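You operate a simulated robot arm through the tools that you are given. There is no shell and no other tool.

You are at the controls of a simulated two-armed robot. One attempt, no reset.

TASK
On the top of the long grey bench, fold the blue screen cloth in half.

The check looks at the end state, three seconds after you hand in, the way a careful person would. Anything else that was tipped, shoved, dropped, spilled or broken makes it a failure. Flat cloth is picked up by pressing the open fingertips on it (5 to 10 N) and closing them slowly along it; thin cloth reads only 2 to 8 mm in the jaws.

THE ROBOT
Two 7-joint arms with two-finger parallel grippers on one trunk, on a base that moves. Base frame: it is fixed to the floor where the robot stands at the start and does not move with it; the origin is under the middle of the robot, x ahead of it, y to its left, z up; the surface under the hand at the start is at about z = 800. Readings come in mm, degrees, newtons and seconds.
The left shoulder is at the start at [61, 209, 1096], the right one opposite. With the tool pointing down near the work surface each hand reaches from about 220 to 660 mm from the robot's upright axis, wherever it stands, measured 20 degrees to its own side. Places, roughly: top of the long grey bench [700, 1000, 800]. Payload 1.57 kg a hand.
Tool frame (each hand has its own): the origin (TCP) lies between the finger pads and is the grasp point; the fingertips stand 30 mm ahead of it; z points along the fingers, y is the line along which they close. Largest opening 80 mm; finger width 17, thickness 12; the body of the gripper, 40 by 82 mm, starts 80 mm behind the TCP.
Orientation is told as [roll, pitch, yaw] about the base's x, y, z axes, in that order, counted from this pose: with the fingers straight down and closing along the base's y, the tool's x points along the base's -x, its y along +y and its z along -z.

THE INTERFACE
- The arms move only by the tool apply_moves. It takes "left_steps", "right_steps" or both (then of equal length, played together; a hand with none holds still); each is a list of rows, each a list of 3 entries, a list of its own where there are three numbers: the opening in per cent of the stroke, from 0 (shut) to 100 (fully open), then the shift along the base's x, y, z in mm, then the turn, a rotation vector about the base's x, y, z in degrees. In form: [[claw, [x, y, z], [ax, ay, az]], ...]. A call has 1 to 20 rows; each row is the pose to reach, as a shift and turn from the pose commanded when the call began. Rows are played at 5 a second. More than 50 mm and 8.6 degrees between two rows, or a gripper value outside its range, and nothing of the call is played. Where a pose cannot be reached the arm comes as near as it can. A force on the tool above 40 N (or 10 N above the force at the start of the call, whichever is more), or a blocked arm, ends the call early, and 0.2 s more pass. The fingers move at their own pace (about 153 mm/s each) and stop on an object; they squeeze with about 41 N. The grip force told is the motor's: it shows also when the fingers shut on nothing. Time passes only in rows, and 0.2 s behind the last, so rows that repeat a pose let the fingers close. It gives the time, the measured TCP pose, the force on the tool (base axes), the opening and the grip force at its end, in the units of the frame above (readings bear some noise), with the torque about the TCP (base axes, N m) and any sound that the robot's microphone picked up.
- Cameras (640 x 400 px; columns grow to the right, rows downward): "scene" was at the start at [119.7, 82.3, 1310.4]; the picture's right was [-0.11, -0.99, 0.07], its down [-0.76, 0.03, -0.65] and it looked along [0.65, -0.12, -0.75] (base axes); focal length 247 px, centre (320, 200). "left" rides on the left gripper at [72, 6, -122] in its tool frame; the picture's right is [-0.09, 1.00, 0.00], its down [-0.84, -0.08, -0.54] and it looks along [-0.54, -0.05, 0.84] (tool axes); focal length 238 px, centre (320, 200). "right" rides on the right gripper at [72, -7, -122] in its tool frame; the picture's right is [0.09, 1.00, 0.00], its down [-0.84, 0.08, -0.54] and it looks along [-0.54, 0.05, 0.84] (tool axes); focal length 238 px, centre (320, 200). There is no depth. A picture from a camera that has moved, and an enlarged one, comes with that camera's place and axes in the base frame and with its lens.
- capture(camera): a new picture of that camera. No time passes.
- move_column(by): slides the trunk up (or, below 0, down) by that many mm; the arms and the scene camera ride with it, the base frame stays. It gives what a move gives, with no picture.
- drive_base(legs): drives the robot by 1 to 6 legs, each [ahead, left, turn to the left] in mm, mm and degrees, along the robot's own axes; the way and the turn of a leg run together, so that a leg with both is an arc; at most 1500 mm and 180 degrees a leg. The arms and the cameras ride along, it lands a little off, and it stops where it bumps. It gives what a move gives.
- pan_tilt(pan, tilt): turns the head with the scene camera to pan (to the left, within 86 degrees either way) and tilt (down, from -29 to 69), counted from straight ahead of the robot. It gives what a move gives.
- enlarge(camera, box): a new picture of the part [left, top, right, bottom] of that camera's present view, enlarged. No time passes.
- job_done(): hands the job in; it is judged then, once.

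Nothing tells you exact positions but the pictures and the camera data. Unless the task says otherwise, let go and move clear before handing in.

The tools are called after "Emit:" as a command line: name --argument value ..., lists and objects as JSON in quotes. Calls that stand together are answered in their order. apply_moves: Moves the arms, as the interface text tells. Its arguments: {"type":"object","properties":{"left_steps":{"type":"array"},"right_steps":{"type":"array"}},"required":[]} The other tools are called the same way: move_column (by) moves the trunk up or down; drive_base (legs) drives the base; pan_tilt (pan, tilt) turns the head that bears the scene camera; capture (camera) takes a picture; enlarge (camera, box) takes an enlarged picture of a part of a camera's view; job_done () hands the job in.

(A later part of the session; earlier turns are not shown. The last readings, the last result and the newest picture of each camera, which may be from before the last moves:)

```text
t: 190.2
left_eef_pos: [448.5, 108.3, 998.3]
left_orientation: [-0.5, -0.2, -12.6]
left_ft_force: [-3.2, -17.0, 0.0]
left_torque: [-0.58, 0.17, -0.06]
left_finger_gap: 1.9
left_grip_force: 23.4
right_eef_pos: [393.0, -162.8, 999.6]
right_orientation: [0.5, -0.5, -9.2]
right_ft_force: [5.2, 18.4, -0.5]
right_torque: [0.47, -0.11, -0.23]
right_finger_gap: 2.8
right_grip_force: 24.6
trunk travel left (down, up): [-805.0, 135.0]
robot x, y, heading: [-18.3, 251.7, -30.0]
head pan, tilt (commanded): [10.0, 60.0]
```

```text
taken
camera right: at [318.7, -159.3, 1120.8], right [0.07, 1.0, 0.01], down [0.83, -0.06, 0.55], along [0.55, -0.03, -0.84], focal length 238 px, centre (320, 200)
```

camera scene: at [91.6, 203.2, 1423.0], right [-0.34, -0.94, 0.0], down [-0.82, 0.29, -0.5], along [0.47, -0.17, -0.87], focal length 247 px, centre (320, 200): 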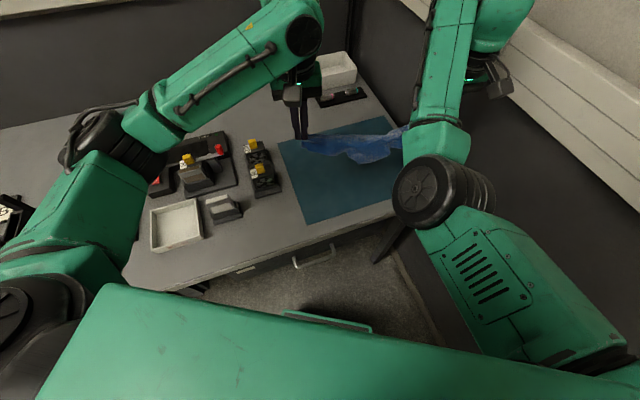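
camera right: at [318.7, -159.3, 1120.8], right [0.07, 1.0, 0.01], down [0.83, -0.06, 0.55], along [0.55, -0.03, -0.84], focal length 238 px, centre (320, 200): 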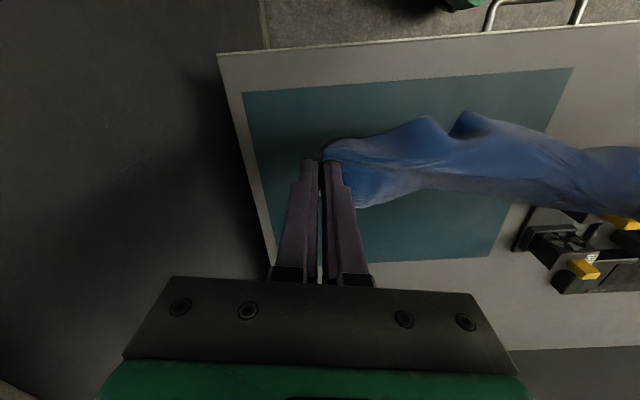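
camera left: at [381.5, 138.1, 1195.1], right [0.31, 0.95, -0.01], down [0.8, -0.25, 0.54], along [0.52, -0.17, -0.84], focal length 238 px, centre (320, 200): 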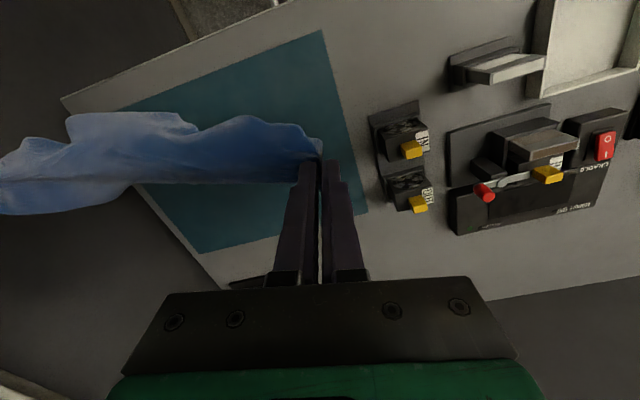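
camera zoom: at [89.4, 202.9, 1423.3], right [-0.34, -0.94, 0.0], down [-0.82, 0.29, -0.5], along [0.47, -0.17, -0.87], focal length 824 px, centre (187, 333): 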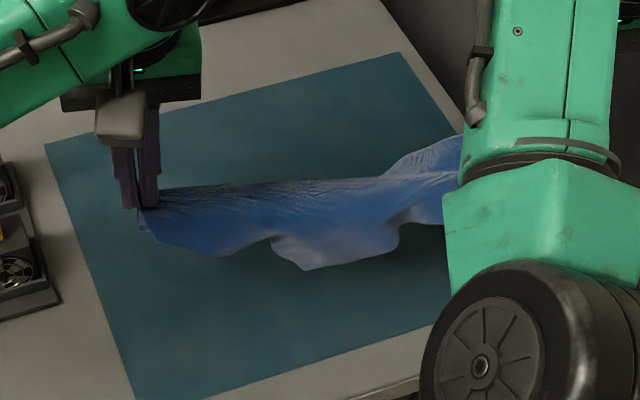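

I'll ease the tension a bit more, then lay the triangle down by alternately lowering and creeping forward.

Emit:
apply_moves --left_steps '[[0, [0, -2, -10], [0, 0, 0]], [0, [0, -3, -20], [0, 0, 0]], [0, [0, -3, -35], [0, 0, 0]]]' --right_steps '[[0, [0, 2, -10], [0, 0, 0]], [0, [0, 3, -20], [0, 0, 0]], [0, [0, 3, -35], [0, 0, 0]]]'

Emit:
drive_base --legs '[[30, 17, 0]]'

Emit:
apply_moves --left_steps '[[0, [0, 0, -15], [0, 0, 0]], [0, [0, 0, -30], [0, 0, 0]], [0, [0, 0, -45], [0, 0, 0]]]' --right_steps '[[0, [0, 0, -15], [0, 0, 0]], [0, [0, 0, -30], [0, 0, 0]], [0, [0, 0, -45], [0, 0, 0]]]'

Emit:
drive_base --legs '[[35, 20, 0]]'

Emit:
apply_moves --left_steps '[[0, [0, 0, -15], [0, 0, 0]], [0, [0, 0, -30], [0, 0, 0]], [0, [0, 0, -45], [0, 0, 0]]]' --right_steps '[[0, [0, 0, -15], [0, 0, 0]], [0, [0, 0, -30], [0, 0, 0]], [0, [0, 0, -45], [0, 0, 0]]]'

Emit:
drive_base --legs '[[30, 17, 0]]'

Emit:
capture --camera "right"

Emit:
capture --camera "left"

Emit:
enlarge --camera "scene" --box '[270, 100, 450, 240]'

```text
t: 191.0
left_eef_pos: [447.6, 107.4, 963.6]
left_orientation: [-0.4, -0.2, -12.5]
left_ft_force: [-4.4, -12.9, -0.1]
left_torque: [-0.37, 0.09, -0.05]
left_finger_gap: 2.1
left_grip_force: 23.4
right_eef_pos: [390.1, -159.0, 965.0]
right_orientation: [0.4, -0.5, -9.2]
right_ft_force: [2.6, 12.4, -0.5]
right_torque: [0.31, -0.07, -0.13]
right_finger_gap: 2.7
right_grip_force: 24.2
trunk travel left (down, up): [-805.0, 135.0]
robot x, y, heading: [-19.6, 252.0, -29.4]
head pan, tilt (commanded): [10.0, 60.0]
```

```text
t: 191.8
left_eef_pos: [477.6, 107.1, 966.7]
left_orientation: [-0.3, -0.4, -12.7]
left_ft_force: [-4.4, -13.7, 1.3]
left_torque: [-0.4, 0.01, -0.04]
left_finger_gap: 1.7
left_grip_force: 24.2
right_eef_pos: [419.6, -160.4, 967.9]
right_orientation: [0.5, -0.9, -9.2]
right_ft_force: [3.4, 12.3, -0.9]
right_torque: [0.39, -0.14, -0.13]
right_finger_gap: 2.8
right_grip_force: 24.4
trunk travel left (down, up): [-805.0, 135.0]
robot x, y, heading: [17.5, 248.8, -29.7]
head pan, tilt (commanded): [10.0, 60.0]
```

```text
t: 192.6
left_eef_pos: [484.0, 106.3, 919.5]
left_orientation: [-0.5, -0.1, -12.7]
left_ft_force: [-3.4, -13.1, 0.4]
left_torque: [-0.37, 0.11, -0.04]
left_finger_gap: 1.9
left_grip_force: 23.6
right_eef_pos: [423.8, -158.7, 919.5]
right_orientation: [0.5, -0.4, -9.2]
right_ft_force: [3.7, 13.0, -0.3]
right_torque: [0.37, -0.07, -0.14]
right_finger_gap: 2.4
right_grip_force: 23.8
trunk travel left (down, up): [-805.0, 135.0]
robot x, y, heading: [17.9, 249.4, -29.7]
head pan, tilt (commanded): [10.0, 60.0]
```

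```text
t: 193.5
left_eef_pos: [519.1, 106.7, 922.2]
left_orientation: [-0.4, -0.5, -12.6]
left_ft_force: [-4.4, -13.4, 0.3]
left_torque: [-0.4, 0.08, -0.06]
left_finger_gap: 2.0
left_grip_force: 23.6
right_eef_pos: [458.2, -158.4, 922.5]
right_orientation: [0.5, -0.8, -9.2]
right_ft_force: [2.7, 12.9, -0.5]
right_torque: [0.35, -0.14, -0.14]
right_finger_gap: 2.6
right_grip_force: 24.1
trunk travel left (down, up): [-805.0, 135.0]
robot x, y, heading: [56.3, 251.1, -29.6]
head pan, tilt (commanded): [10.0, 60.0]
```

```text
t: 194.3
left_eef_pos: [523.8, 106.0, 873.0]
left_orientation: [-0.6, -0.1, -12.9]
left_ft_force: [-3.9, -11.5, -0.4]
left_torque: [-0.35, 0.12, -0.06]
left_finger_gap: 1.9
left_grip_force: 23.3
right_eef_pos: [463.9, -158.7, 873.4]
right_orientation: [0.6, -0.4, -9.1]
right_ft_force: [2.9, 11.8, 0.2]
right_torque: [0.3, -0.11, -0.15]
right_finger_gap: 2.8
right_grip_force: 23.7
trunk travel left (down, up): [-805.0, 135.0]
robot x, y, heading: [55.1, 252.6, -29.8]
head pan, tilt (commanded): [10.0, 60.0]
```

```text
t: 195.2
left_eef_pos: [554.1, 107.2, 876.8]
left_orientation: [-0.5, -0.5, -12.8]
left_ft_force: [-3.9, -13.3, 0.3]
left_torque: [-0.4, 0.07, -0.03]
left_finger_gap: 2.2
left_grip_force: 23.6
right_eef_pos: [493.9, -157.9, 877.8]
right_orientation: [0.4, -0.8, -9.1]
right_ft_force: [4.2, 12.2, -0.4]
right_torque: [0.35, -0.17, -0.15]
right_finger_gap: 2.9
right_grip_force: 23.9
trunk travel left (down, up): [-805.0, 135.0]
robot x, y, heading: [88.0, 250.3, -29.8]
head pan, tilt (commanded): [10.0, 60.0]
```

```text
taken
camera right: at [419.7, -154.8, 998.6], right [0.07, 1.0, 0.01], down [0.83, -0.06, 0.55], along [0.55, -0.03, -0.83], focal length 238 px, centre (320, 200)
```

right: 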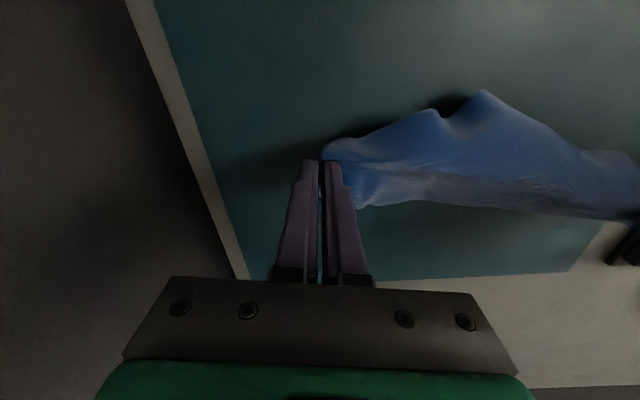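

```text
taken
camera left: at [484.4, 130.6, 998.0], right [0.31, 0.95, -0.01], down [0.8, -0.25, 0.55], along [0.52, -0.18, -0.84], focal length 238 px, centre (320, 200)
```

left: 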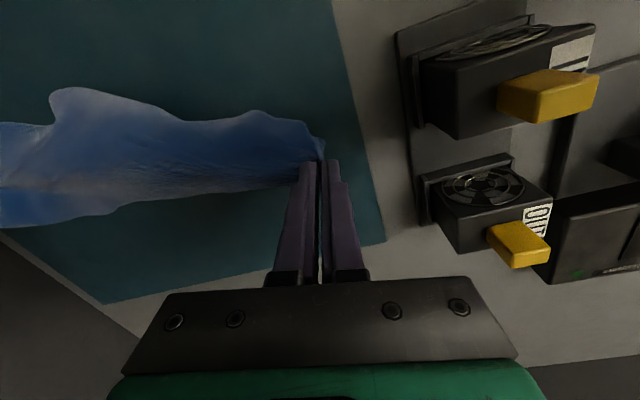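

```text
2.86 times, centred on (360, 170) of scene
camera zoom: at [190.3, 204.1, 1423.9], right [-0.34, -0.94, 0.0], down [-0.81, 0.29, -0.5], along [0.47, -0.17, -0.86], focal length 706 px, centre (206, 286)
```

zoom: 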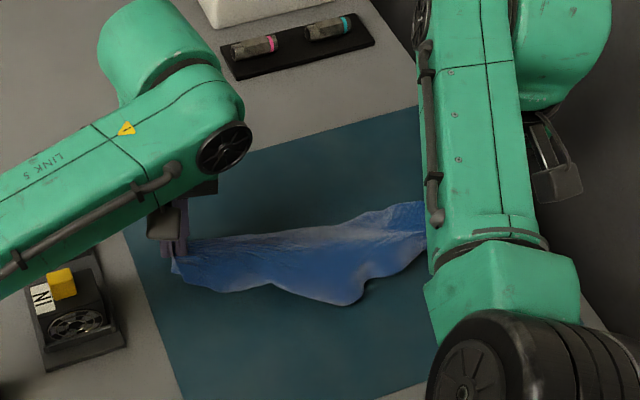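

Flat parts of the cloth vanish under the mat's surface in the picture, so its lower corners are probably already lying on the mat. I'll finish laying the triangle down and see what remains visible.

Emit:
apply_moves --left_steps '[[0, [0, -1, -10], [0, 0, 0]], [0, [0, -2, -20], [0, 0, 0]]]' --right_steps '[[0, [0, 1, -10], [0, 0, 0]], [0, [0, 2, -20], [0, 0, 0]]]'

Emit:
drive_base --legs '[[26, 15, 0]]'

Emit:
apply_moves --left_steps '[[0, [0, 0, -8], [0, 0, 0]], [0, [0, 0, -16], [0, 0, 0]], [0, [0, 0, -20], [0, 0, 0]]]' --right_steps '[[0, [0, 0, -8], [0, 0, 0]], [0, [0, 0, -16], [0, 0, 0]], [0, [0, 0, -20], [0, 0, 0]]]'

Emit:
capture --camera "right"

Emit:
capture --camera "left"

Emit:
enlarge --camera "scene" --box '[270, 100, 450, 240]'

```text
t: 195.8
left_eef_pos: [557.2, 103.2, 855.0]
left_orientation: [-0.5, -0.3, -12.8]
left_ft_force: [-3.1, -8.6, 0.7]
left_torque: [-0.28, 0.07, -0.06]
left_finger_gap: 1.9
left_grip_force: 24.0
right_eef_pos: [496.7, -157.5, 856.0]
right_orientation: [0.6, -0.6, -9.3]
right_ft_force: [3.0, 8.2, 0.0]
right_torque: [0.22, -0.05, -0.1]
right_finger_gap: 2.5
right_grip_force: 23.6
trunk travel left (down, up): [-805.0, 135.0]
robot x, y, heading: [88.5, 251.8, -29.9]
head pan, tilt (commanded): [10.0, 60.0]
```

```text
t: 196.6
left_eef_pos: [583.5, 103.3, 856.7]
left_orientation: [-0.6, -0.3, -12.8]
left_ft_force: [-3.4, -9.0, 1.1]
left_torque: [-0.26, 0.03, 0.0]
left_finger_gap: 1.9
left_grip_force: 24.0
right_eef_pos: [524.5, -155.1, 858.1]
right_orientation: [0.5, -0.6, -9.2]
right_ft_force: [2.5, 8.2, -0.4]
right_torque: [0.23, -0.07, -0.05]
right_finger_gap: 2.5
right_grip_force: 24.2
trunk travel left (down, up): [-805.0, 135.0]
robot x, y, heading: [116.8, 253.0, -30.0]
head pan, tilt (commanded): [10.0, 60.0]
```

```text
t: 197.4
left_eef_pos: [586.8, 101.7, 835.3]
left_orientation: [-0.6, -0.1, -12.9]
left_ft_force: [-1.4, -8.1, 0.3]
left_torque: [-0.26, 0.08, -0.06]
left_finger_gap: 1.7
left_grip_force: 23.6
right_eef_pos: [527.6, -155.2, 835.3]
right_orientation: [0.6, -0.4, -9.2]
right_ft_force: [2.2, 7.8, -0.5]
right_torque: [0.24, -0.06, -0.1]
right_finger_gap: 2.6
right_grip_force: 24.4
trunk travel left (down, up): [-805.0, 135.0]
robot x, y, heading: [119.2, 254.8, -30.1]
head pan, tilt (commanded): [10.0, 60.0]
```

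```text
taken
camera right: at [455.1, -152.3, 956.4], right [0.07, 1.0, 0.01], down [0.83, -0.06, 0.55], along [0.55, -0.03, -0.84], focal length 238 px, centre (320, 200)
```

right: 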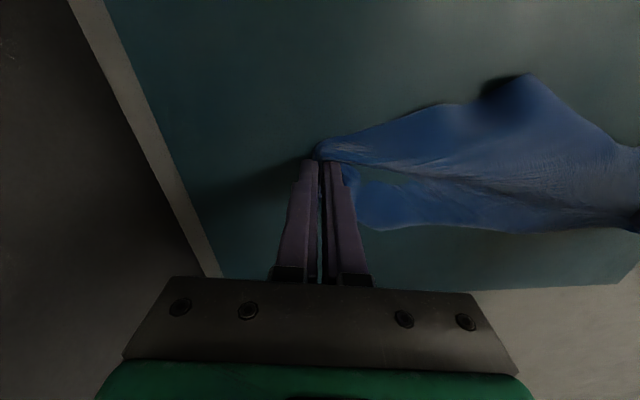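

```text
taken
camera left: at [518.8, 127.4, 957.0], right [0.31, 0.95, -0.01], down [0.8, -0.25, 0.55], along [0.52, -0.18, -0.84], focal length 238 px, centre (320, 200)
```

left: 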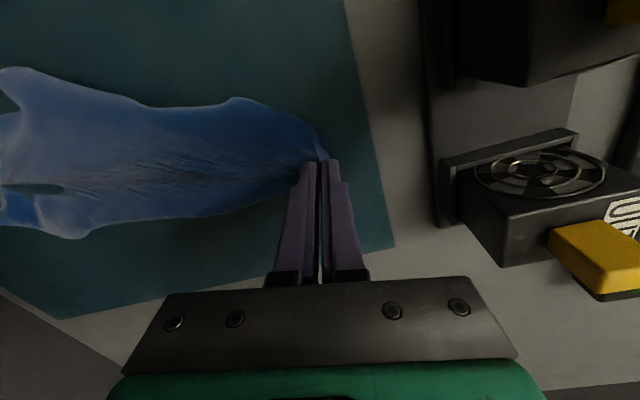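

```text
2.86 times, centred on (360, 170) of scene
camera zoom: at [227.6, 203.9, 1423.2], right [-0.34, -0.94, 0.0], down [-0.82, 0.29, -0.5], along [0.47, -0.17, -0.87], focal length 706 px, centre (206, 286)
```

zoom: 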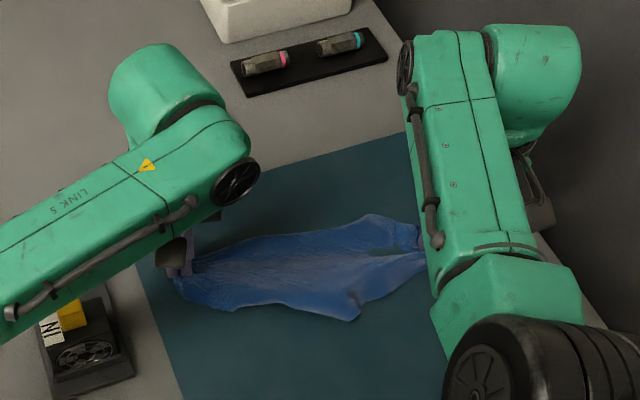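

The cloth is now stretched along its diagonal with one loose corner B bulging toward me near (477, -36). I'll keep C in the left hand, release A, and take B with the right hand, since C–B is a full edge.

Emit:
apply_moves --right_steps '[[0, [0, 3, -2], [0, 0, 0]], [20, [0, 3, -2], [0, 0, 0]], [40, [0, 3, -2], [0, 0, 0]], [40, [0, 3, 15], [0, 0, 0]], [40, [-5, 3, 50], [0, 0, 0]], [40, [-15, 10, 90], [0, 0, 0]], [40, [-25, 30, 110], [0, 0, 0]], [40, [-30, 60, 115], [0, 0, 0]], [40, [-35, 90, 115], [0, 0, 0]]]'

Emit:
drive_base --legs '[[-26, -15, 0]]'

Emit:
capture --camera "right"

Emit:
enlarge --camera "right" --box '[200, 40, 520, 240]'

```text
t: 199.6
left_eef_pos: [587.9, 103.6, 835.4]
left_orientation: [-0.6, -0.2, -12.7]
left_ft_force: [0.7, -0.1, 0.2]
left_torque: [0.02, -0.02, 0.0]
left_finger_gap: 2.3
left_grip_force: 23.8
right_eef_pos: [484.0, -124.3, 946.9]
right_orientation: [-4.8, -0.5, -13.2]
right_ft_force: [0.3, 0.4, 0.3]
right_torque: [0.0, 0.02, -0.01]
right_finger_gap: 32.1
right_grip_force: 0.0
right hand out of reach, approached as far as the arm can: row 9
trunk travel left (down, up): [-805.0, 135.0]
robot x, y, heading: [118.2, 253.6, -30.0]
head pan, tilt (commanded): [10.0, 60.0]
stopped in row 9 (right hand): the arm was blocked; the commanded pose is now the measured one
```

```text
t: 200.4
left_eef_pos: [560.7, 103.0, 833.1]
left_orientation: [-0.6, 0.0, -12.7]
left_ft_force: [-0.2, 0.6, -1.6]
left_torque: [0.03, 0.01, -0.01]
left_finger_gap: 2.2
left_grip_force: 24.0
right_eef_pos: [456.0, -124.0, 945.2]
right_orientation: [-4.8, -0.3, -13.1]
right_ft_force: [-0.1, -0.1, 0.1]
right_torque: [-0.01, 0.06, 0.02]
right_finger_gap: 31.9
right_grip_force: 0.0
trunk travel left (down, up): [-805.0, 135.0]
robot x, y, heading: [86.4, 248.9, -29.8]
head pan, tilt (commanded): [10.0, 60.0]
```

```text
taken
camera right: at [387.3, -104.8, 1067.1], right [0.14, 0.99, -0.08], down [0.84, -0.07, 0.54], along [0.52, -0.14, -0.84], focal length 238 px, centre (320, 200)
```

right: 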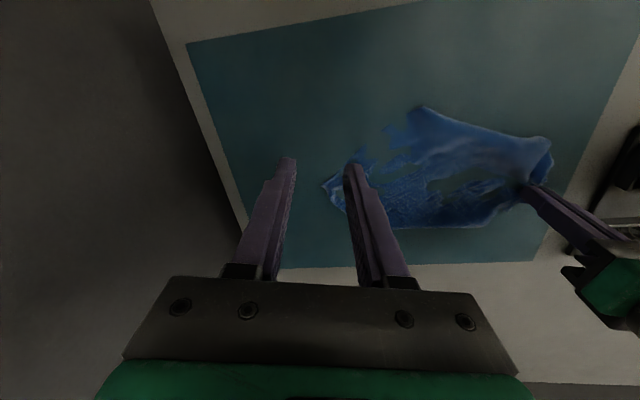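

```text
2.00 times, centred on (360, 140) of right
camera zoom: at [387.3, -104.8, 1067.1], right [0.14, 0.99, -0.08], down [0.84, -0.07, 0.54], along [0.52, -0.14, -0.84], focal length 477 px, centre (240, 320)
```

zoom: 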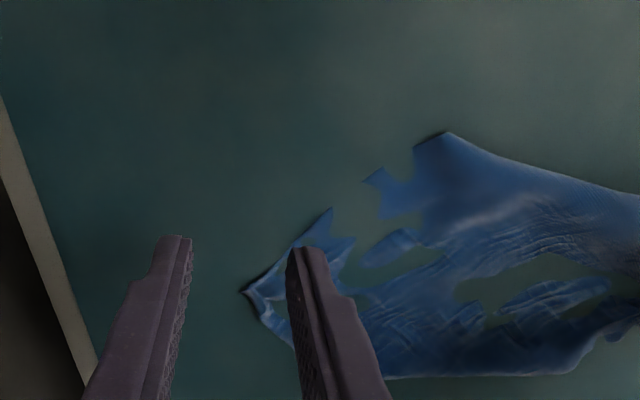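

The cloth lies mostly flat now, with parts hidden in the mat's surface. The right arm has also rolled into its flipped posture; I'll reset it by stretching it out and drawing it back, then look closely at corner B.

Emit:
apply_moves --right_steps '[[40, [20, 0, 15], [1.5, 0, 1]], [40, [45, -2, 30], [3, 0, 2]], [40, [70, -4, 45], [4.8, 0, 3]], [40, [95, -6, 55], [4.8, 0, 3]], [40, [115, -8, 60], [4.8, 0, 3]], [40, [125, -8, 60], [4.8, 0, 3]], [40, [125, -8, 60], [4.8, 0, 3]]]'

Emit:
apply_moves --right_steps '[[40, [-20, 5, 10], [0, 0, 0]], [40, [-40, 10, 20], [0, 0, 0]], [40, [-60, 16, 25], [0, 0, 0]], [40, [-80, 22, 25], [0, 0, 0]], [40, [-80, 22, 25], [0, 0, 0]]]'

Emit:
capture --camera "scene"

```text
t: 202.1
left_eef_pos: [556.6, 103.8, 834.0]
left_orientation: [-0.6, -0.2, -12.9]
left_ft_force: [0.2, 0.2, 0.8]
left_torque: [-0.01, -0.01, -0.02]
left_finger_gap: 1.8
left_grip_force: 23.4
right_eef_pos: [560.3, -133.0, 1007.7]
right_orientation: [0.0, 0.5, -10.2]
right_ft_force: [-0.6, -0.3, 1.1]
right_torque: [-0.01, -0.02, -0.01]
right_finger_gap: 32.1
right_grip_force: 0.1
right hand out of reach, approached as far as the arm can: row 5, 6, 7
trunk travel left (down, up): [-805.0, 135.0]
robot x, y, heading: [90.7, 246.4, -29.6]
head pan, tilt (commanded): [10.0, 60.0]
```

```text
t: 203.2
left_eef_pos: [556.9, 103.7, 835.9]
left_orientation: [-0.6, -0.2, -12.8]
left_ft_force: [-0.5, 0.1, -0.3]
left_torque: [-0.02, 0.01, 0.0]
left_finger_gap: 2.1
left_grip_force: 23.7
right_eef_pos: [506.2, -128.3, 1015.8]
right_orientation: [0.1, 0.6, -10.2]
right_ft_force: [0.2, 0.4, -0.3]
right_torque: [-0.02, -0.02, 0.02]
right_finger_gap: 32.2
right_grip_force: 0.0
right hand out of reach, approached as far as the arm can: row 3, 4, 5
trunk travel left (down, up): [-805.0, 135.0]
robot x, y, heading: [90.9, 252.7, -30.0]
head pan, tilt (commanded): [10.0, 60.0]
```

```text
taken
camera scene: at [196.8, 204.6, 1423.3], right [-0.34, -0.94, 0.0], down [-0.82, 0.29, -0.5], along [0.47, -0.17, -0.87], focal length 247 px, centre (320, 200)
```

scene: 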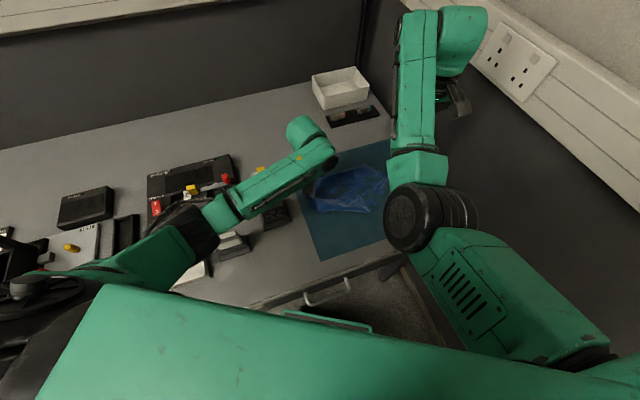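

The right arm is still flipped and there is no room to reset it here. I'll release C too, lift both hands clear, and back away from the bench to reset the arm freely.

Emit:
apply_moves --left_steps '[[0, [0, 0, -3], [0, 0, 0]], [20, [0, 0, -3], [0, 0, 0]], [40, [0, 0, -3], [0, 0, 0]], [40, [0, 0, 15], [0, 0, 0]], [40, [0, 0, 55], [0, 0, 0]], [40, [0, 0, 100], [0, 0, 0]], [40, [5, 10, 145], [0, 0, 0]], [40, [10, 20, 185], [0, 0, 0]], [40, [20, 35, 220], [0, 0, 0]]]' --right_steps '[[40, [0, 0, 5], [0, 0, 0]], [40, [0, 0, 10], [0, 0, 0]], [40, [0, 0, 20], [0, 0, 0]], [40, [0, 0, 30], [0, 0, 0]], [40, [0, 0, 30], [0, 0, 0]], [40, [0, 0, 30], [0, 0, 0]], [40, [0, 0, 30], [0, 0, 0]], [40, [0, 0, 30], [0, 0, 0]], [40, [0, 0, 30], [0, 0, 0]]]'

Emit:
drive_base --legs '[[-260, 0, 0]]'

Emit:
capture --camera "scene"

Emit:
enlarge --camera "scene" --box '[260, 60, 460, 190]'

```text
t: 205.2
left_eef_pos: [576.2, 139.0, 1056.2]
left_orientation: [-0.7, -0.2, -12.8]
left_ft_force: [-0.1, -0.7, -0.4]
left_torque: [0.02, 0.01, 0.0]
left_finger_gap: 32.1
left_grip_force: 0.2
right_eef_pos: [516.3, -134.3, 1044.2]
right_orientation: [0.0, 0.5, -10.1]
right_ft_force: [-1.0, -0.2, 0.4]
right_torque: [0.0, 0.0, 0.01]
right_finger_gap: 31.9
right_grip_force: 0.0
right hand out of reach, approached as far as the arm can: row 2, 3, 4, 5, 6, 7, 8, 9
trunk travel left (down, up): [-805.0, 135.0]
robot x, y, heading: [90.2, 248.9, -29.7]
head pan, tilt (commanded): [10.0, 60.0]
```

```text
t: 207.1
left_eef_pos: [348.8, 268.8, 1057.1]
left_orientation: [-0.6, -0.1, -12.8]
left_ft_force: [-1.1, -0.3, 0.5]
left_torque: [0.0, 0.03, -0.02]
left_finger_gap: 32.3
left_grip_force: 0.1
right_eef_pos: [288.6, -4.5, 1042.2]
right_orientation: [0.0, 0.5, -10.1]
right_ft_force: [-0.3, -0.7, 0.3]
right_torque: [-0.01, 0.02, 0.01]
right_finger_gap: 31.9
right_grip_force: 0.1
trunk travel left (down, up): [-805.0, 135.0]
robot x, y, heading: [-139.6, 381.1, -30.0]
head pan, tilt (commanded): [10.0, 60.0]
```

```text
taken
camera scene: at [-31.4, 334.3, 1423.1], right [-0.34, -0.94, 0.0], down [-0.82, 0.29, -0.5], along [0.47, -0.17, -0.87], focal length 247 px, centre (320, 200)
```

scene: 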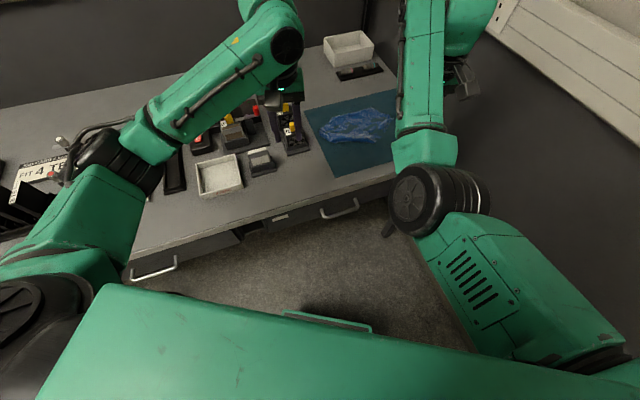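

```text
3.08 times, centred on (360, 125) of scene
camera zoom: at [-31.4, 334.3, 1423.1], right [-0.34, -0.94, 0.0], down [-0.82, 0.29, -0.5], along [0.47, -0.17, -0.87], focal length 760 px, centre (197, 431)
```

zoom: 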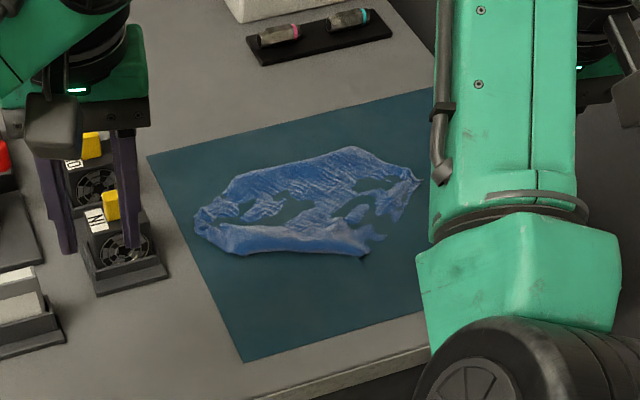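

Now I see the layout: A near (530, -137), C near (554, 123), with the other two corners B and D tucked under on each side. First I'll give myself room on the left and reset the right arm the same way that worked for the left.

Emit:
drive_base --legs '[[0, 150, 0]]'

Emit:
apply_moves --right_steps '[[40, [-22, -40, 0], [0, 0, -3]], [40, [-46, -80, 0], [0, 0, -6]], [40, [-70, -120, 0], [0, 0, -9]], [40, [-95, -160, 0], [0, 0, -12]], [40, [-122, -200, -2], [0, 0, -15]], [40, [-150, -238, -4], [0, 0, -18]], [40, [-172, -278, -5], [0, 0, -21]], [40, [-172, -310, -5], [0, 0, -22]], [40, [-172, -310, -5], [0, 0, -22]]]'

Emit:
apply_moves --right_steps '[[40, [40, 22, 0], [0, 0, 3]], [40, [80, 48, 0], [0, 0, 6]], [40, [118, 78, 0], [0, 0, 9]], [40, [152, 112, 0], [0, 0, 12]], [40, [182, 148, 0], [0, 0, 12]], [40, [182, 148, 0], [0, 0, 12]], [40, [166, 158, 15], [0, 0, 12]], [40, [150, 168, 30], [0, 0, 12]], [40, [132, 178, 45], [0, 0, 12]], [40, [114, 188, 60], [0, 0, 12]], [40, [98, 198, 75], [0, 0, 12]], [40, [98, 198, 75], [0, 0, 12]]]'

Emit:
capture --camera "scene"

```text
t: 208.5
left_eef_pos: [419.8, 395.2, 1056.4]
left_orientation: [-0.4, -0.2, -12.8]
left_ft_force: [-1.1, -0.4, -0.1]
left_torque: [-0.02, -0.05, -0.06]
left_finger_gap: 32.1
left_grip_force: 0.0
right_eef_pos: [358.0, 122.6, 1042.8]
right_orientation: [0.2, 0.4, -10.3]
right_ft_force: [-0.5, -0.2, 0.2]
right_torque: [0.02, 0.0, 0.02]
right_finger_gap: 31.9
right_grip_force: 0.0
trunk travel left (down, up): [-805.0, 135.0]
robot x, y, heading: [-65.9, 513.9, -29.7]
head pan, tilt (commanded): [10.0, 60.0]
```

```text
t: 210.5
left_eef_pos: [421.2, 397.5, 1055.8]
left_orientation: [-0.6, -0.1, -12.9]
left_ft_force: [-0.3, -0.2, 0.2]
left_torque: [0.0, 0.01, 0.0]
left_finger_gap: 31.8
left_grip_force: 0.0
right_eef_pos: [171.4, -160.2, 1036.9]
right_orientation: [0.1, 0.4, -32.3]
right_ft_force: [-0.6, 0.3, -0.6]
right_torque: [0.0, 0.02, 0.03]
right_finger_gap: 32.0
right_grip_force: 0.0
right hand out of reach, approached as far as the arm can: row 7, 8, 9
trunk travel left (down, up): [-805.0, 135.0]
robot x, y, heading: [-66.3, 508.4, -29.8]
head pan, tilt (commanded): [10.0, 60.0]
```

```text
t: 213.1
left_eef_pos: [420.1, 397.0, 1055.5]
left_orientation: [-0.5, -0.3, -12.8]
left_ft_force: [-0.5, -1.0, 0.8]
left_torque: [-0.01, 0.02, 0.0]
left_finger_gap: 32.2
left_grip_force: 0.0
right_eef_pos: [339.2, -2.5, 1064.9]
right_orientation: [0.1, 0.6, -20.1]
right_ft_force: [0.2, 0.1, 0.0]
right_torque: [-0.01, 0.0, -0.02]
right_finger_gap: 32.1
right_grip_force: 0.0
right hand out of reach, approached as far as the arm can: row 3, 4, 5, 6, 8, 9, 10, 11, 12
trunk travel left (down, up): [-805.0, 135.0]
robot x, y, heading: [-62.1, 509.9, -29.8]
head pan, tilt (commanded): [10.0, 60.0]
```

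```text
taken
camera scene: at [40.4, 463.4, 1423.3], right [-0.34, -0.94, 0.0], down [-0.81, 0.29, -0.5], along [0.47, -0.17, -0.87], focal length 247 px, centre (320, 200)
```

scene: 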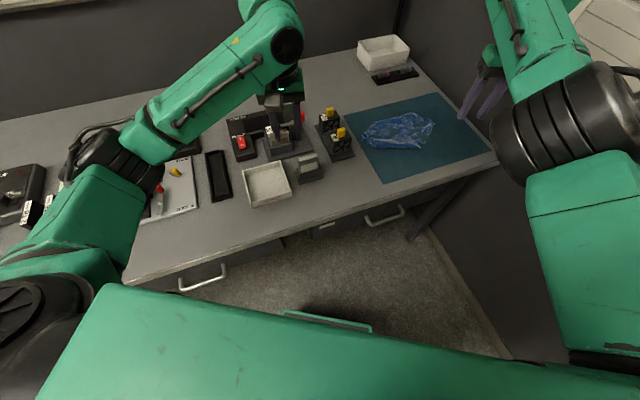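

The right arm is back in its normal posture. I'll draw it in slightly and take a clear look at the cloth.

Emit:
apply_moves --right_steps '[[40, [-18, 12, 0], [0, 0, 0]], [40, [-36, 24, 0], [0, 0, 0]], [40, [-53, 36, 0], [0, 0, 0]]]'

Emit:
enlarge --camera "scene" --box '[330, 80, 490, 190]'

```text
t: 213.9
left_eef_pos: [418.5, 397.9, 1056.6]
left_orientation: [-0.6, -0.3, -12.9]
left_ft_force: [0.0, 0.2, 0.3]
left_torque: [0.02, 0.04, -0.01]
left_finger_gap: 31.9
left_grip_force: 0.1
right_eef_pos: [279.0, 31.9, 1067.0]
right_orientation: [-0.1, 0.4, -20.4]
right_ft_force: [-0.1, 0.1, 0.5]
right_torque: [-0.03, -0.03, -0.01]
right_finger_gap: 31.8
right_grip_force: 0.0
right hand out of reach, approached as far as the arm can: row 1, 2
trunk travel left (down, up): [-805.0, 135.0]
robot x, y, heading: [-65.3, 510.8, -29.9]
head pan, tilt (commanded): [10.0, 60.0]
```

```text
3.64 times, centred on (410, 135) of scene
camera zoom: at [38.5, 464.2, 1423.5], right [-0.34, -0.94, 0.0], down [-0.81, 0.29, -0.5], along [0.47, -0.17, -0.87], focal length 899 px, centre (-7, 436)
```

zoom: 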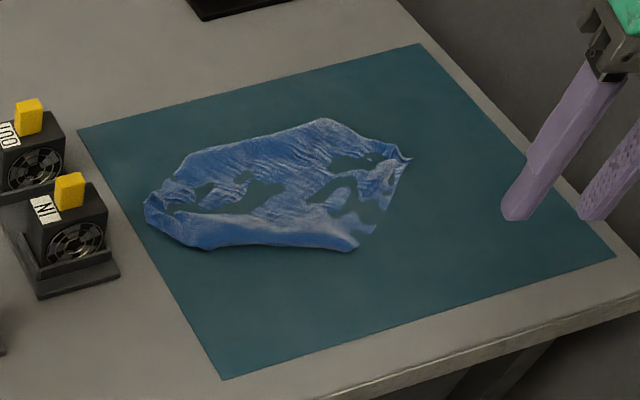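

The view is clear. I'll drive back in toward the bench with the arms in good posture, so the right hand can work at the near roll (about (473, 33)) and the left near C.

Emit:
apply_moves --right_steps '[[40, [22, 38, 0], [0, 0, 0]], [40, [44, 76, 0], [0, 0, 0]], [40, [65, 112, 0], [0, 0, 0]]]'

Emit:
drive_base --legs '[[110, -86, 0], [110, -86, 0]]'

Emit:
capture --camera "scene"

Emit:
capture --camera "right"

```text
t: 214.7
left_eef_pos: [421.8, 398.6, 1055.6]
left_orientation: [-0.7, -0.2, -12.9]
left_ft_force: [0.0, 0.0, -0.5]
left_torque: [-0.01, -0.03, 0.0]
left_finger_gap: 32.1
left_grip_force: 0.0
right_eef_pos: [346.1, 147.7, 1066.6]
right_orientation: [-0.1, 0.5, -20.4]
right_ft_force: [0.7, 0.4, -0.8]
right_torque: [-0.02, 0.04, -0.02]
right_finger_gap: 32.1
right_grip_force: 0.1
trunk travel left (down, up): [-805.0, 135.0]
robot x, y, heading: [-63.2, 513.2, -29.8]
head pan, tilt (commanded): [10.0, 60.0]
```

```text
t: 216.9
left_eef_pos: [523.1, 143.3, 1057.3]
left_orientation: [-0.7, -0.3, -13.1]
left_ft_force: [-0.4, 0.0, 0.0]
left_torque: [-0.03, -0.01, -0.04]
left_finger_gap: 32.0
left_grip_force: 0.0
right_eef_pos: [447.7, -108.6, 1067.0]
right_orientation: [-0.1, 0.4, -20.3]
right_ft_force: [0.3, -0.9, 0.2]
right_torque: [-0.04, -0.02, 0.02]
right_finger_gap: 31.7
right_grip_force: 0.0
trunk travel left (down, up): [-805.0, 135.0]
robot x, y, heading: [31.7, 253.8, -30.1]
head pan, tilt (commanded): [10.0, 60.0]
```

```text
taken
camera scene: at [143.4, 209.2, 1423.4], right [-0.34, -0.94, 0.0], down [-0.81, 0.29, -0.5], along [0.47, -0.17, -0.87], focal length 247 px, centre (320, 200)
```

scene: 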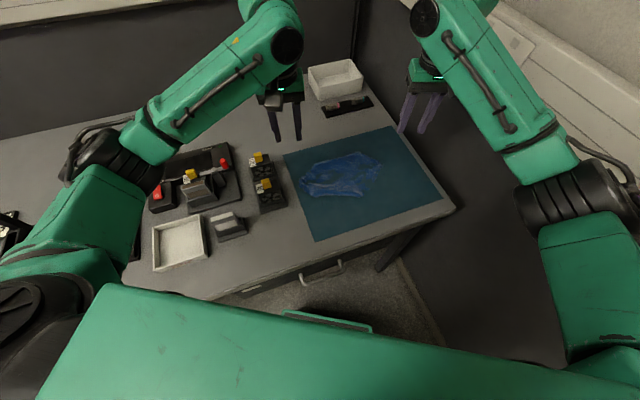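

```text
taken
camera right: at [379.2, -90.4, 1189.2], right [0.26, 0.97, 0.0], down [0.82, -0.22, 0.54], along [0.52, -0.14, -0.84], focal length 238 px, centre (320, 200)
```

right: 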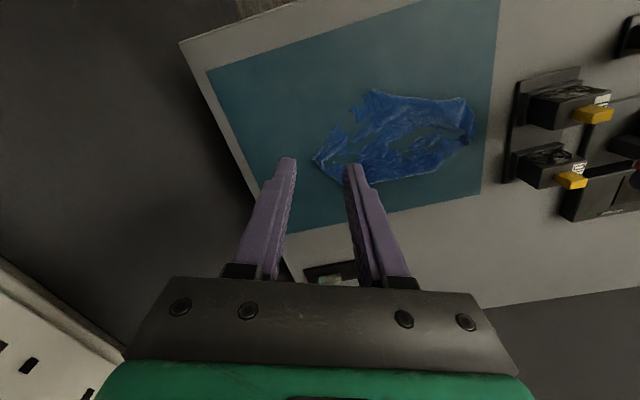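

Both arms are in good posture. Now I'll untuck corner B: bring the right hand onto the near roll at (473, 33).

Emit:
apply_moves --right_steps '[[40, [8, 45, -10], [0, 0, 4]], [40, [16, 90, -25], [0, 0, 8]], [40, [25, 132, -45], [0, 0, 12]], [40, [25, 142, -90], [0, 0, 15]], [40, [25, 142, -135], [0, 0, 15]], [40, [25, 142, -180], [0, 0, 15]], [40, [25, 142, -217], [0, 0, 15]], [40, [25, 142, -217], [0, 0, 15]]]'

Emit:
capture --camera "right"

Emit:
enlarge --camera "right" --box '[180, 40, 500, 240]'

```text
t: 218.7
left_eef_pos: [524.4, 140.0, 1055.4]
left_orientation: [-0.6, -0.2, -13.0]
left_ft_force: [-0.1, 0.2, 0.0]
left_torque: [0.02, 0.04, -0.04]
left_finger_gap: 32.0
left_grip_force: 0.1
right_eef_pos: [470.6, 29.7, 849.1]
right_orientation: [0.0, 0.4, -5.3]
right_ft_force: [0.8, -0.2, 0.3]
right_torque: [0.03, 0.05, -0.05]
right_finger_gap: 31.9
right_grip_force: 0.1
trunk travel left (down, up): [-805.0, 135.0]
robot x, y, heading: [37.8, 253.3, -30.0]
head pan, tilt (commanded): [10.0, 60.0]
```

```text
taken
camera right: at [399.8, 29.4, 971.0], right [0.0, 1.0, 0.0], down [0.84, 0.0, 0.54], along [0.54, 0.0, -0.84], focal length 238 px, centre (320, 200)
```

right: 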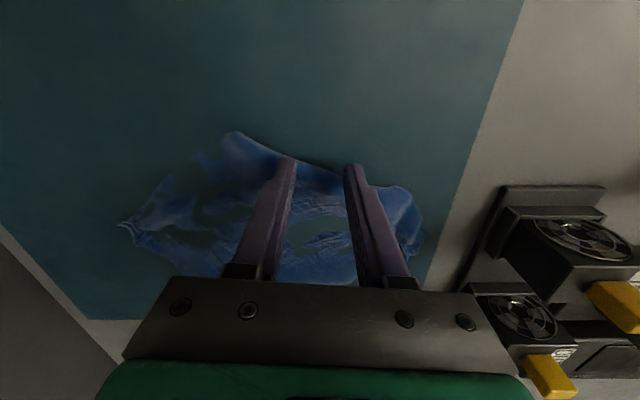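

```text
2.00 times, centred on (340, 140) of right
camera zoom: at [399.8, 29.4, 971.0], right [0.0, 1.0, 0.0], down [0.84, 0.0, 0.54], along [0.54, 0.0, -0.84], focal length 477 px, centre (280, 320)
```

zoom: 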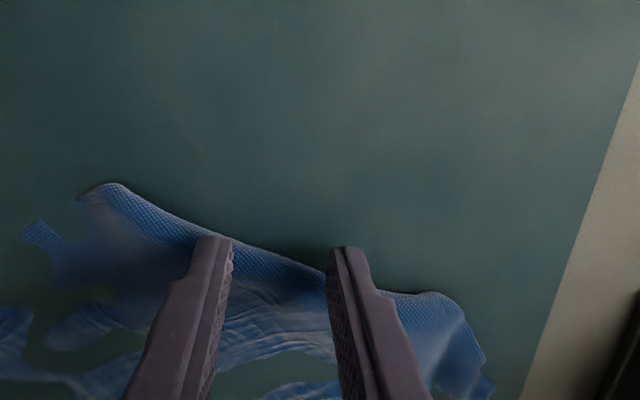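

The fingers straddle the near roll. Lowering and closing on it.

Emit:
apply_moves --right_steps '[[40, [2, 0, -6], [0, 0, 0]], [40, [2, 0, -12], [0, 0, 0]], [40, [2, 0, -15], [0, 0, 0]], [40, [2, 0, -15.5], [0, 0, 0]], [36, [2, 0, -15.5], [0, 0, 0]], [31, [2, 0, -15.5], [0, 0, 0]], [26, [2, 0, -15.5], [0, 0, 0]], [21, [2, 0, -15.5], [0, 0, 0]], [16, [2, 0, -15.5], [0, 0, 0]], [11, [2, 0, -15.5], [0, 0, 0]], [6, [2, 0, -15.5], [0, 0, 0]], [0, [2, 0, -15.5], [0, 0, 0]], [0, [2, 0, -15.5], [0, 0, 0]]]'

Emit:
enlarge --camera "right" --box '[180, 40, 500, 240]'

```text
t: 221.5
left_eef_pos: [523.2, 141.6, 1056.3]
left_orientation: [-0.6, -0.2, -13.0]
left_ft_force: [-0.4, -0.7, 0.6]
left_torque: [0.03, -0.01, -0.02]
left_finger_gap: 32.2
left_grip_force: 0.1
right_eef_pos: [475.2, 31.3, 834.3]
right_orientation: [-0.1, 0.5, -5.4]
right_ft_force: [0.2, -0.5, 1.3]
right_torque: [-0.01, 0.01, 0.02]
right_finger_gap: 2.0
right_grip_force: 23.5
trunk travel left (down, up): [-805.0, 135.0]
robot x, y, heading: [36.6, 256.9, -29.8]
head pan, tilt (commanded): [10.0, 60.0]
```

```text
2.00 times, centred on (340, 140) of right
camera zoom: at [403.6, 30.8, 955.8], right [0.0, 1.0, 0.0], down [0.84, 0.0, 0.54], along [0.54, 0.0, -0.84], focal length 477 px, centre (280, 320)
```

zoom: 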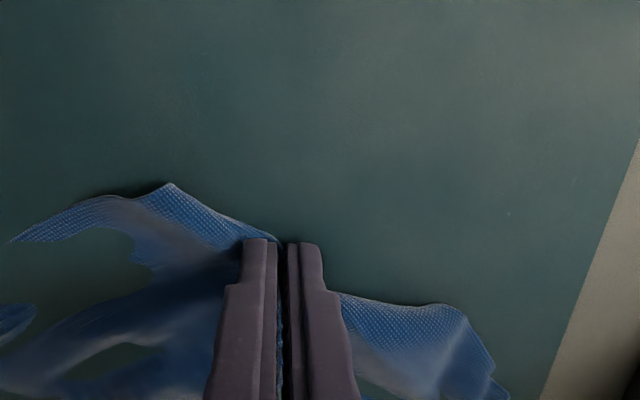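

Captured (2.0 mm). I'll lift it about 130 mm so the tucked corner drops free, and look.

Emit:
apply_moves --right_steps '[[0, [0, 0, 20], [0, 0, 0]], [0, [-3, 0, 45], [0, 0, 0]], [0, [-6, 0, 70], [0, 0, 0]], [0, [-10, 0, 95], [0, 0, 0]], [0, [-14, 0, 115], [0, 0, 0]], [0, [-18, 0, 130], [0, 0, 0]], [0, [-18, 0, 130], [0, 0, 0]]]'

Emit:
capture --camera "left"

Emit:
enlarge --camera "scene" --box '[260, 100, 440, 230]'

Emit:
enlarge --camera "right" --box '[180, 40, 500, 240]'

```text
t: 223.1
left_eef_pos: [523.2, 140.2, 1055.9]
left_orientation: [-0.6, -0.2, -13.0]
left_ft_force: [0.1, 0.7, -0.7]
left_torque: [-0.03, 0.01, -0.01]
left_finger_gap: 32.1
left_grip_force: 0.1
right_eef_pos: [458.7, 31.0, 963.3]
right_orientation: [0.0, 0.4, -5.3]
right_ft_force: [-0.6, 0.3, -0.2]
right_torque: [0.03, 0.0, 0.0]
right_finger_gap: 2.0
right_grip_force: 23.4
trunk travel left (down, up): [-805.0, 135.0]
robot x, y, heading: [37.7, 252.6, -30.0]
head pan, tilt (commanded): [10.0, 60.0]
```

```text
taken
camera left: at [455.7, 164.9, 1177.6], right [0.31, 0.95, -0.01], down [0.8, -0.26, 0.55], along [0.52, -0.18, -0.84], focal length 238 px, centre (320, 200)
```

left: 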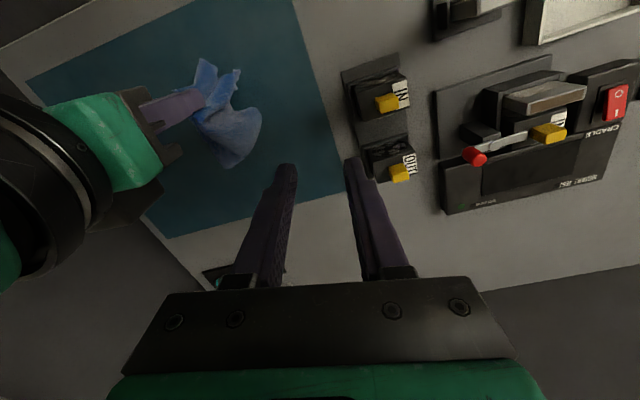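

```text
3.08 times, centred on (350, 165) of scene
camera zoom: at [144.4, 207.3, 1423.3], right [-0.34, -0.94, 0.0], down [-0.81, 0.3, -0.5], along [0.47, -0.17, -0.87], focal length 760 px, centre (228, 308)
```

zoom: 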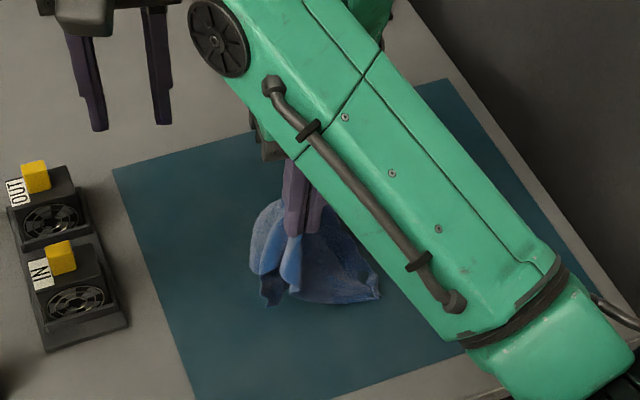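

```text
2.00 times, centred on (340, 140) of right
camera zoom: at [386.9, 30.9, 1086.7], right [0.0, 1.0, 0.0], down [0.84, 0.0, 0.54], along [0.54, 0.0, -0.84], focal length 477 px, centre (280, 320)
```

zoom: 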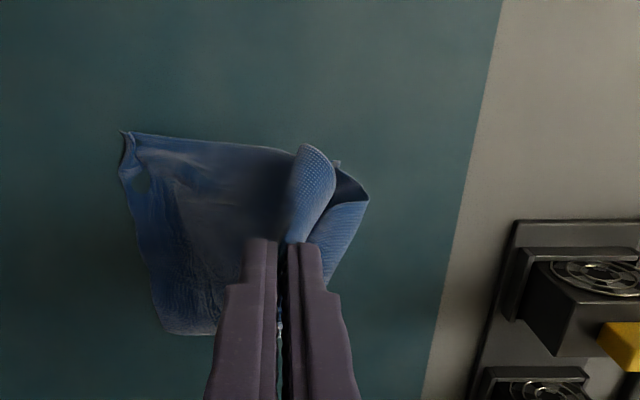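

I'll raise it fully off the table to see the whole cloth hanging from this point.

Emit:
apply_moves --right_steps '[[0, [0, 0, 35], [0, 0, 0]], [0, [0, 0, 70], [0, 0, 0]], [0, [0, 0, 105], [0, 0, 0]], [0, [5, 0, 140], [0, 0, 0]], [0, [10, 0, 170], [0, 0, 0]], [0, [10, 0, 170], [0, 0, 0]], [0, [10, 0, 170], [0, 0, 0]]]'

Emit:
capture --camera "left"

Emit:
enlarge --camera "left" --box '[60, 20, 320, 182]'

Emit:
enlarge --camera "right" --box '[200, 20, 460, 182]'

Emit:
enlarge --camera "scene" --box '[260, 100, 440, 230]'

```text
t: 224.7
left_eef_pos: [524.5, 141.4, 1056.0]
left_orientation: [-0.6, -0.2, -13.0]
left_ft_force: [-0.5, 0.3, 0.2]
left_torque: [0.01, -0.03, -0.03]
left_finger_gap: 31.9
left_grip_force: 0.1
right_eef_pos: [469.0, 31.5, 1133.5]
right_orientation: [0.0, 0.4, -5.2]
right_ft_force: [0.2, 0.4, -0.4]
right_torque: [0.02, -0.01, 0.03]
right_finger_gap: 1.5
right_grip_force: 23.5
trunk travel left (down, up): [-805.0, 135.0]
robot x, y, heading: [37.9, 255.0, -29.9]
head pan, tilt (commanded): [10.0, 60.0]
```

```text
taken
camera left: at [455.6, 164.6, 1177.6], right [0.31, 0.95, -0.01], down [0.8, -0.26, 0.55], along [0.52, -0.18, -0.84], focal length 238 px, centre (320, 200)
```

left: 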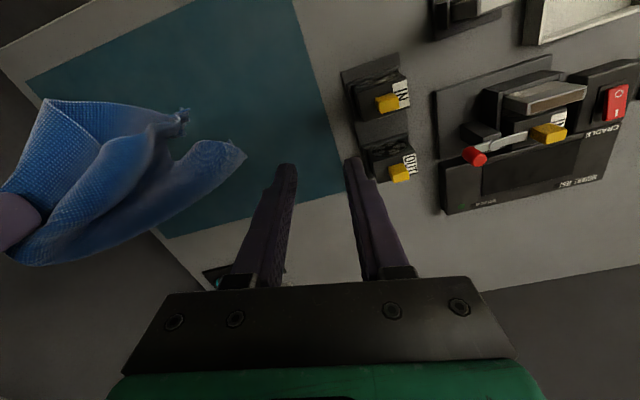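

```text
2.46 times, centred on (190, 101) of left
camera zoom: at [455.6, 164.6, 1177.6], right [0.31, 0.95, -0.01], down [0.8, -0.26, 0.55], along [0.52, -0.18, -0.84], focal length 587 px, centre (640, 444)
```

zoom: 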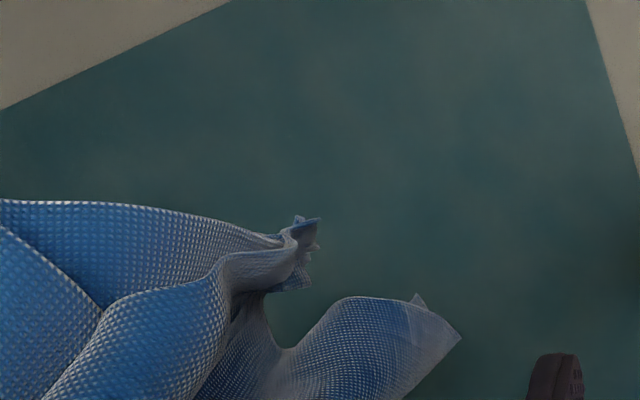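

```text
2.46 times, centred on (330, 101) of right
camera zoom: at [397.3, 31.0, 1255.6], right [0.0, 1.0, 0.0], down [0.84, 0.0, 0.54], along [0.54, 0.0, -0.84], focal length 587 px, centre (295, 444)
```

zoom: 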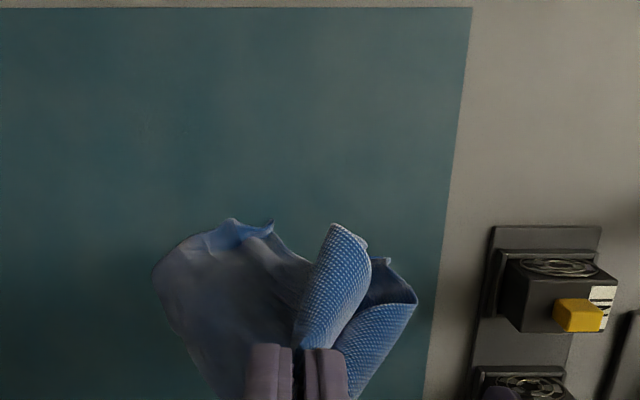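

```text
3.08 times, centred on (350, 165) of scene
camera zoom: at [144.3, 207.0, 1423.3], right [-0.34, -0.94, 0.0], down [-0.81, 0.3, -0.5], along [0.47, -0.17, -0.87], focal length 760 px, centre (228, 308)
```

zoom: 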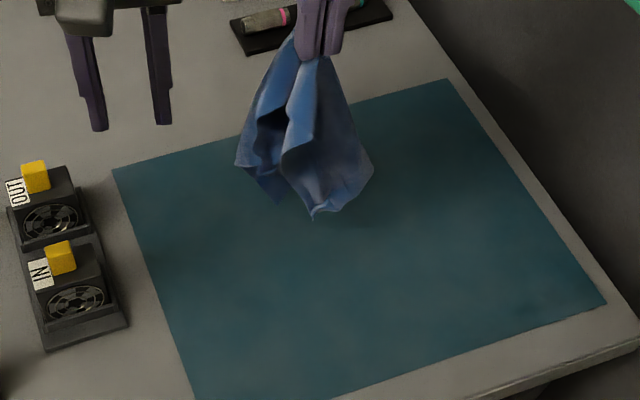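

In this free-hanging state the corners are clearly visible in the air: triangulating two cameras puts one corner (P1) at about (523, 61, 948). I can pick corners in mid-air this way. I'll move the cloth forward a little for left-arm reach, and turn the left hand to approach from the left.

Emit:
apply_moves --left_steps '[[45, [8, 5, 5], [0, 0, -8]], [55, [16, 10, 10], [0, 0, -16]], [60, [24, 15, 10], [0, 0, -24]], [60, [30, 20, 10], [0, 0, -32]], [60, [36, 25, 10], [0, 0, -40]], [60, [40, 28, 10], [0, 0, -48]], [60, [42, 30, 10], [0, 0, -56]], [60, [42, 30, 10], [0, 0, -64]], [60, [42, 30, 10], [0, 0, -72]], [60, [42, 30, 10], [0, 0, -77]]]' --right_steps '[[0, [5, 0, 0], [0, 0, 0]], [0, [12, 0, 0], [0, 0, 0]], [0, [20, 0, 0], [0, 0, 0]], [0, [28, 0, 0], [0, 0, 0]], [0, [36, 0, 0], [0, 0, 0]], [0, [40, 0, 0], [0, 0, 0]], [0, [40, 0, 0], [0, 0, 0]], [0, [40, 0, 0], [0, 0, 0]], [0, [40, 0, 0], [0, 0, 0]], [0, [40, 0, 0], [0, 0, 0]]]'

Emit:
capture --camera "left"

Emit:
enlarge --camera "scene" --box '[260, 80, 440, 210]'

Emit:
enlarge --camera "right" --box '[200, 20, 460, 182]'

```text
t: 226.9
left_eef_pos: [565.0, 170.4, 1065.8]
left_orientation: [-0.6, -0.2, -90.3]
left_ft_force: [0.5, -0.1, 0.7]
left_torque: [-0.01, 0.01, -0.02]
left_finger_gap: 48.1
left_grip_force: 0.1
right_eef_pos: [507.7, 31.9, 1133.2]
right_orientation: [0.0, 0.5, -5.4]
right_ft_force: [-0.4, 0.0, 0.1]
right_torque: [0.0, 0.01, -0.01]
right_finger_gap: 1.8
right_grip_force: 24.4
trunk travel left (down, up): [-805.0, 135.0]
robot x, y, heading: [33.8, 255.0, -30.0]
head pan, tilt (commanded): [10.0, 60.0]
```

```text
taken
camera left: at [574.0, 243.5, 1187.3], right [1.0, -0.09, -0.01], down [-0.07, -0.83, 0.55], along [-0.06, -0.54, -0.84], focal length 238 px, centre (320, 200)
```

left: 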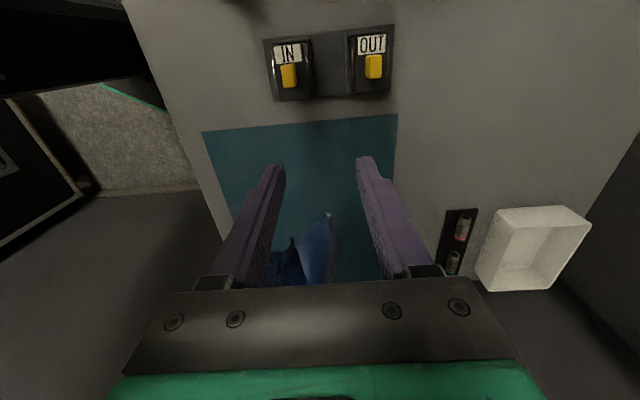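

```text
3.08 times, centred on (350, 145) of scene
camera zoom: at [144.2, 207.2, 1423.3], right [-0.34, -0.94, 0.0], down [-0.81, 0.3, -0.5], along [0.47, -0.17, -0.87], focal length 760 px, centre (228, 369)
```

zoom: 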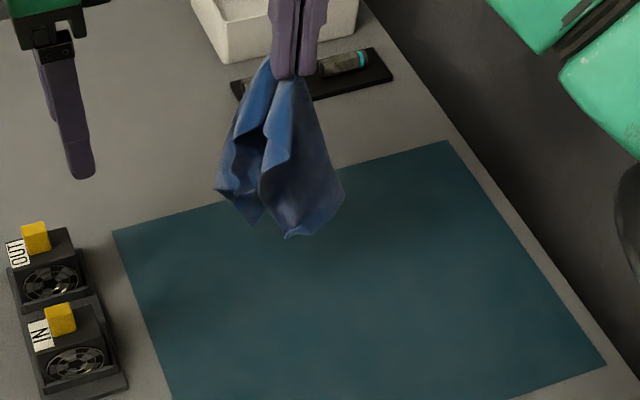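

```text
2.46 times, centred on (330, 101) of right
camera zoom: at [436.2, 31.3, 1255.8], right [0.0, 1.0, 0.0], down [0.84, 0.0, 0.54], along [0.54, 0.0, -0.84], focal length 587 px, centre (295, 444)
```

zoom: 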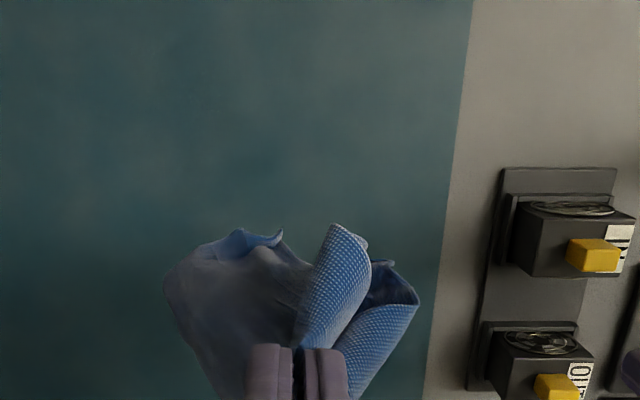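

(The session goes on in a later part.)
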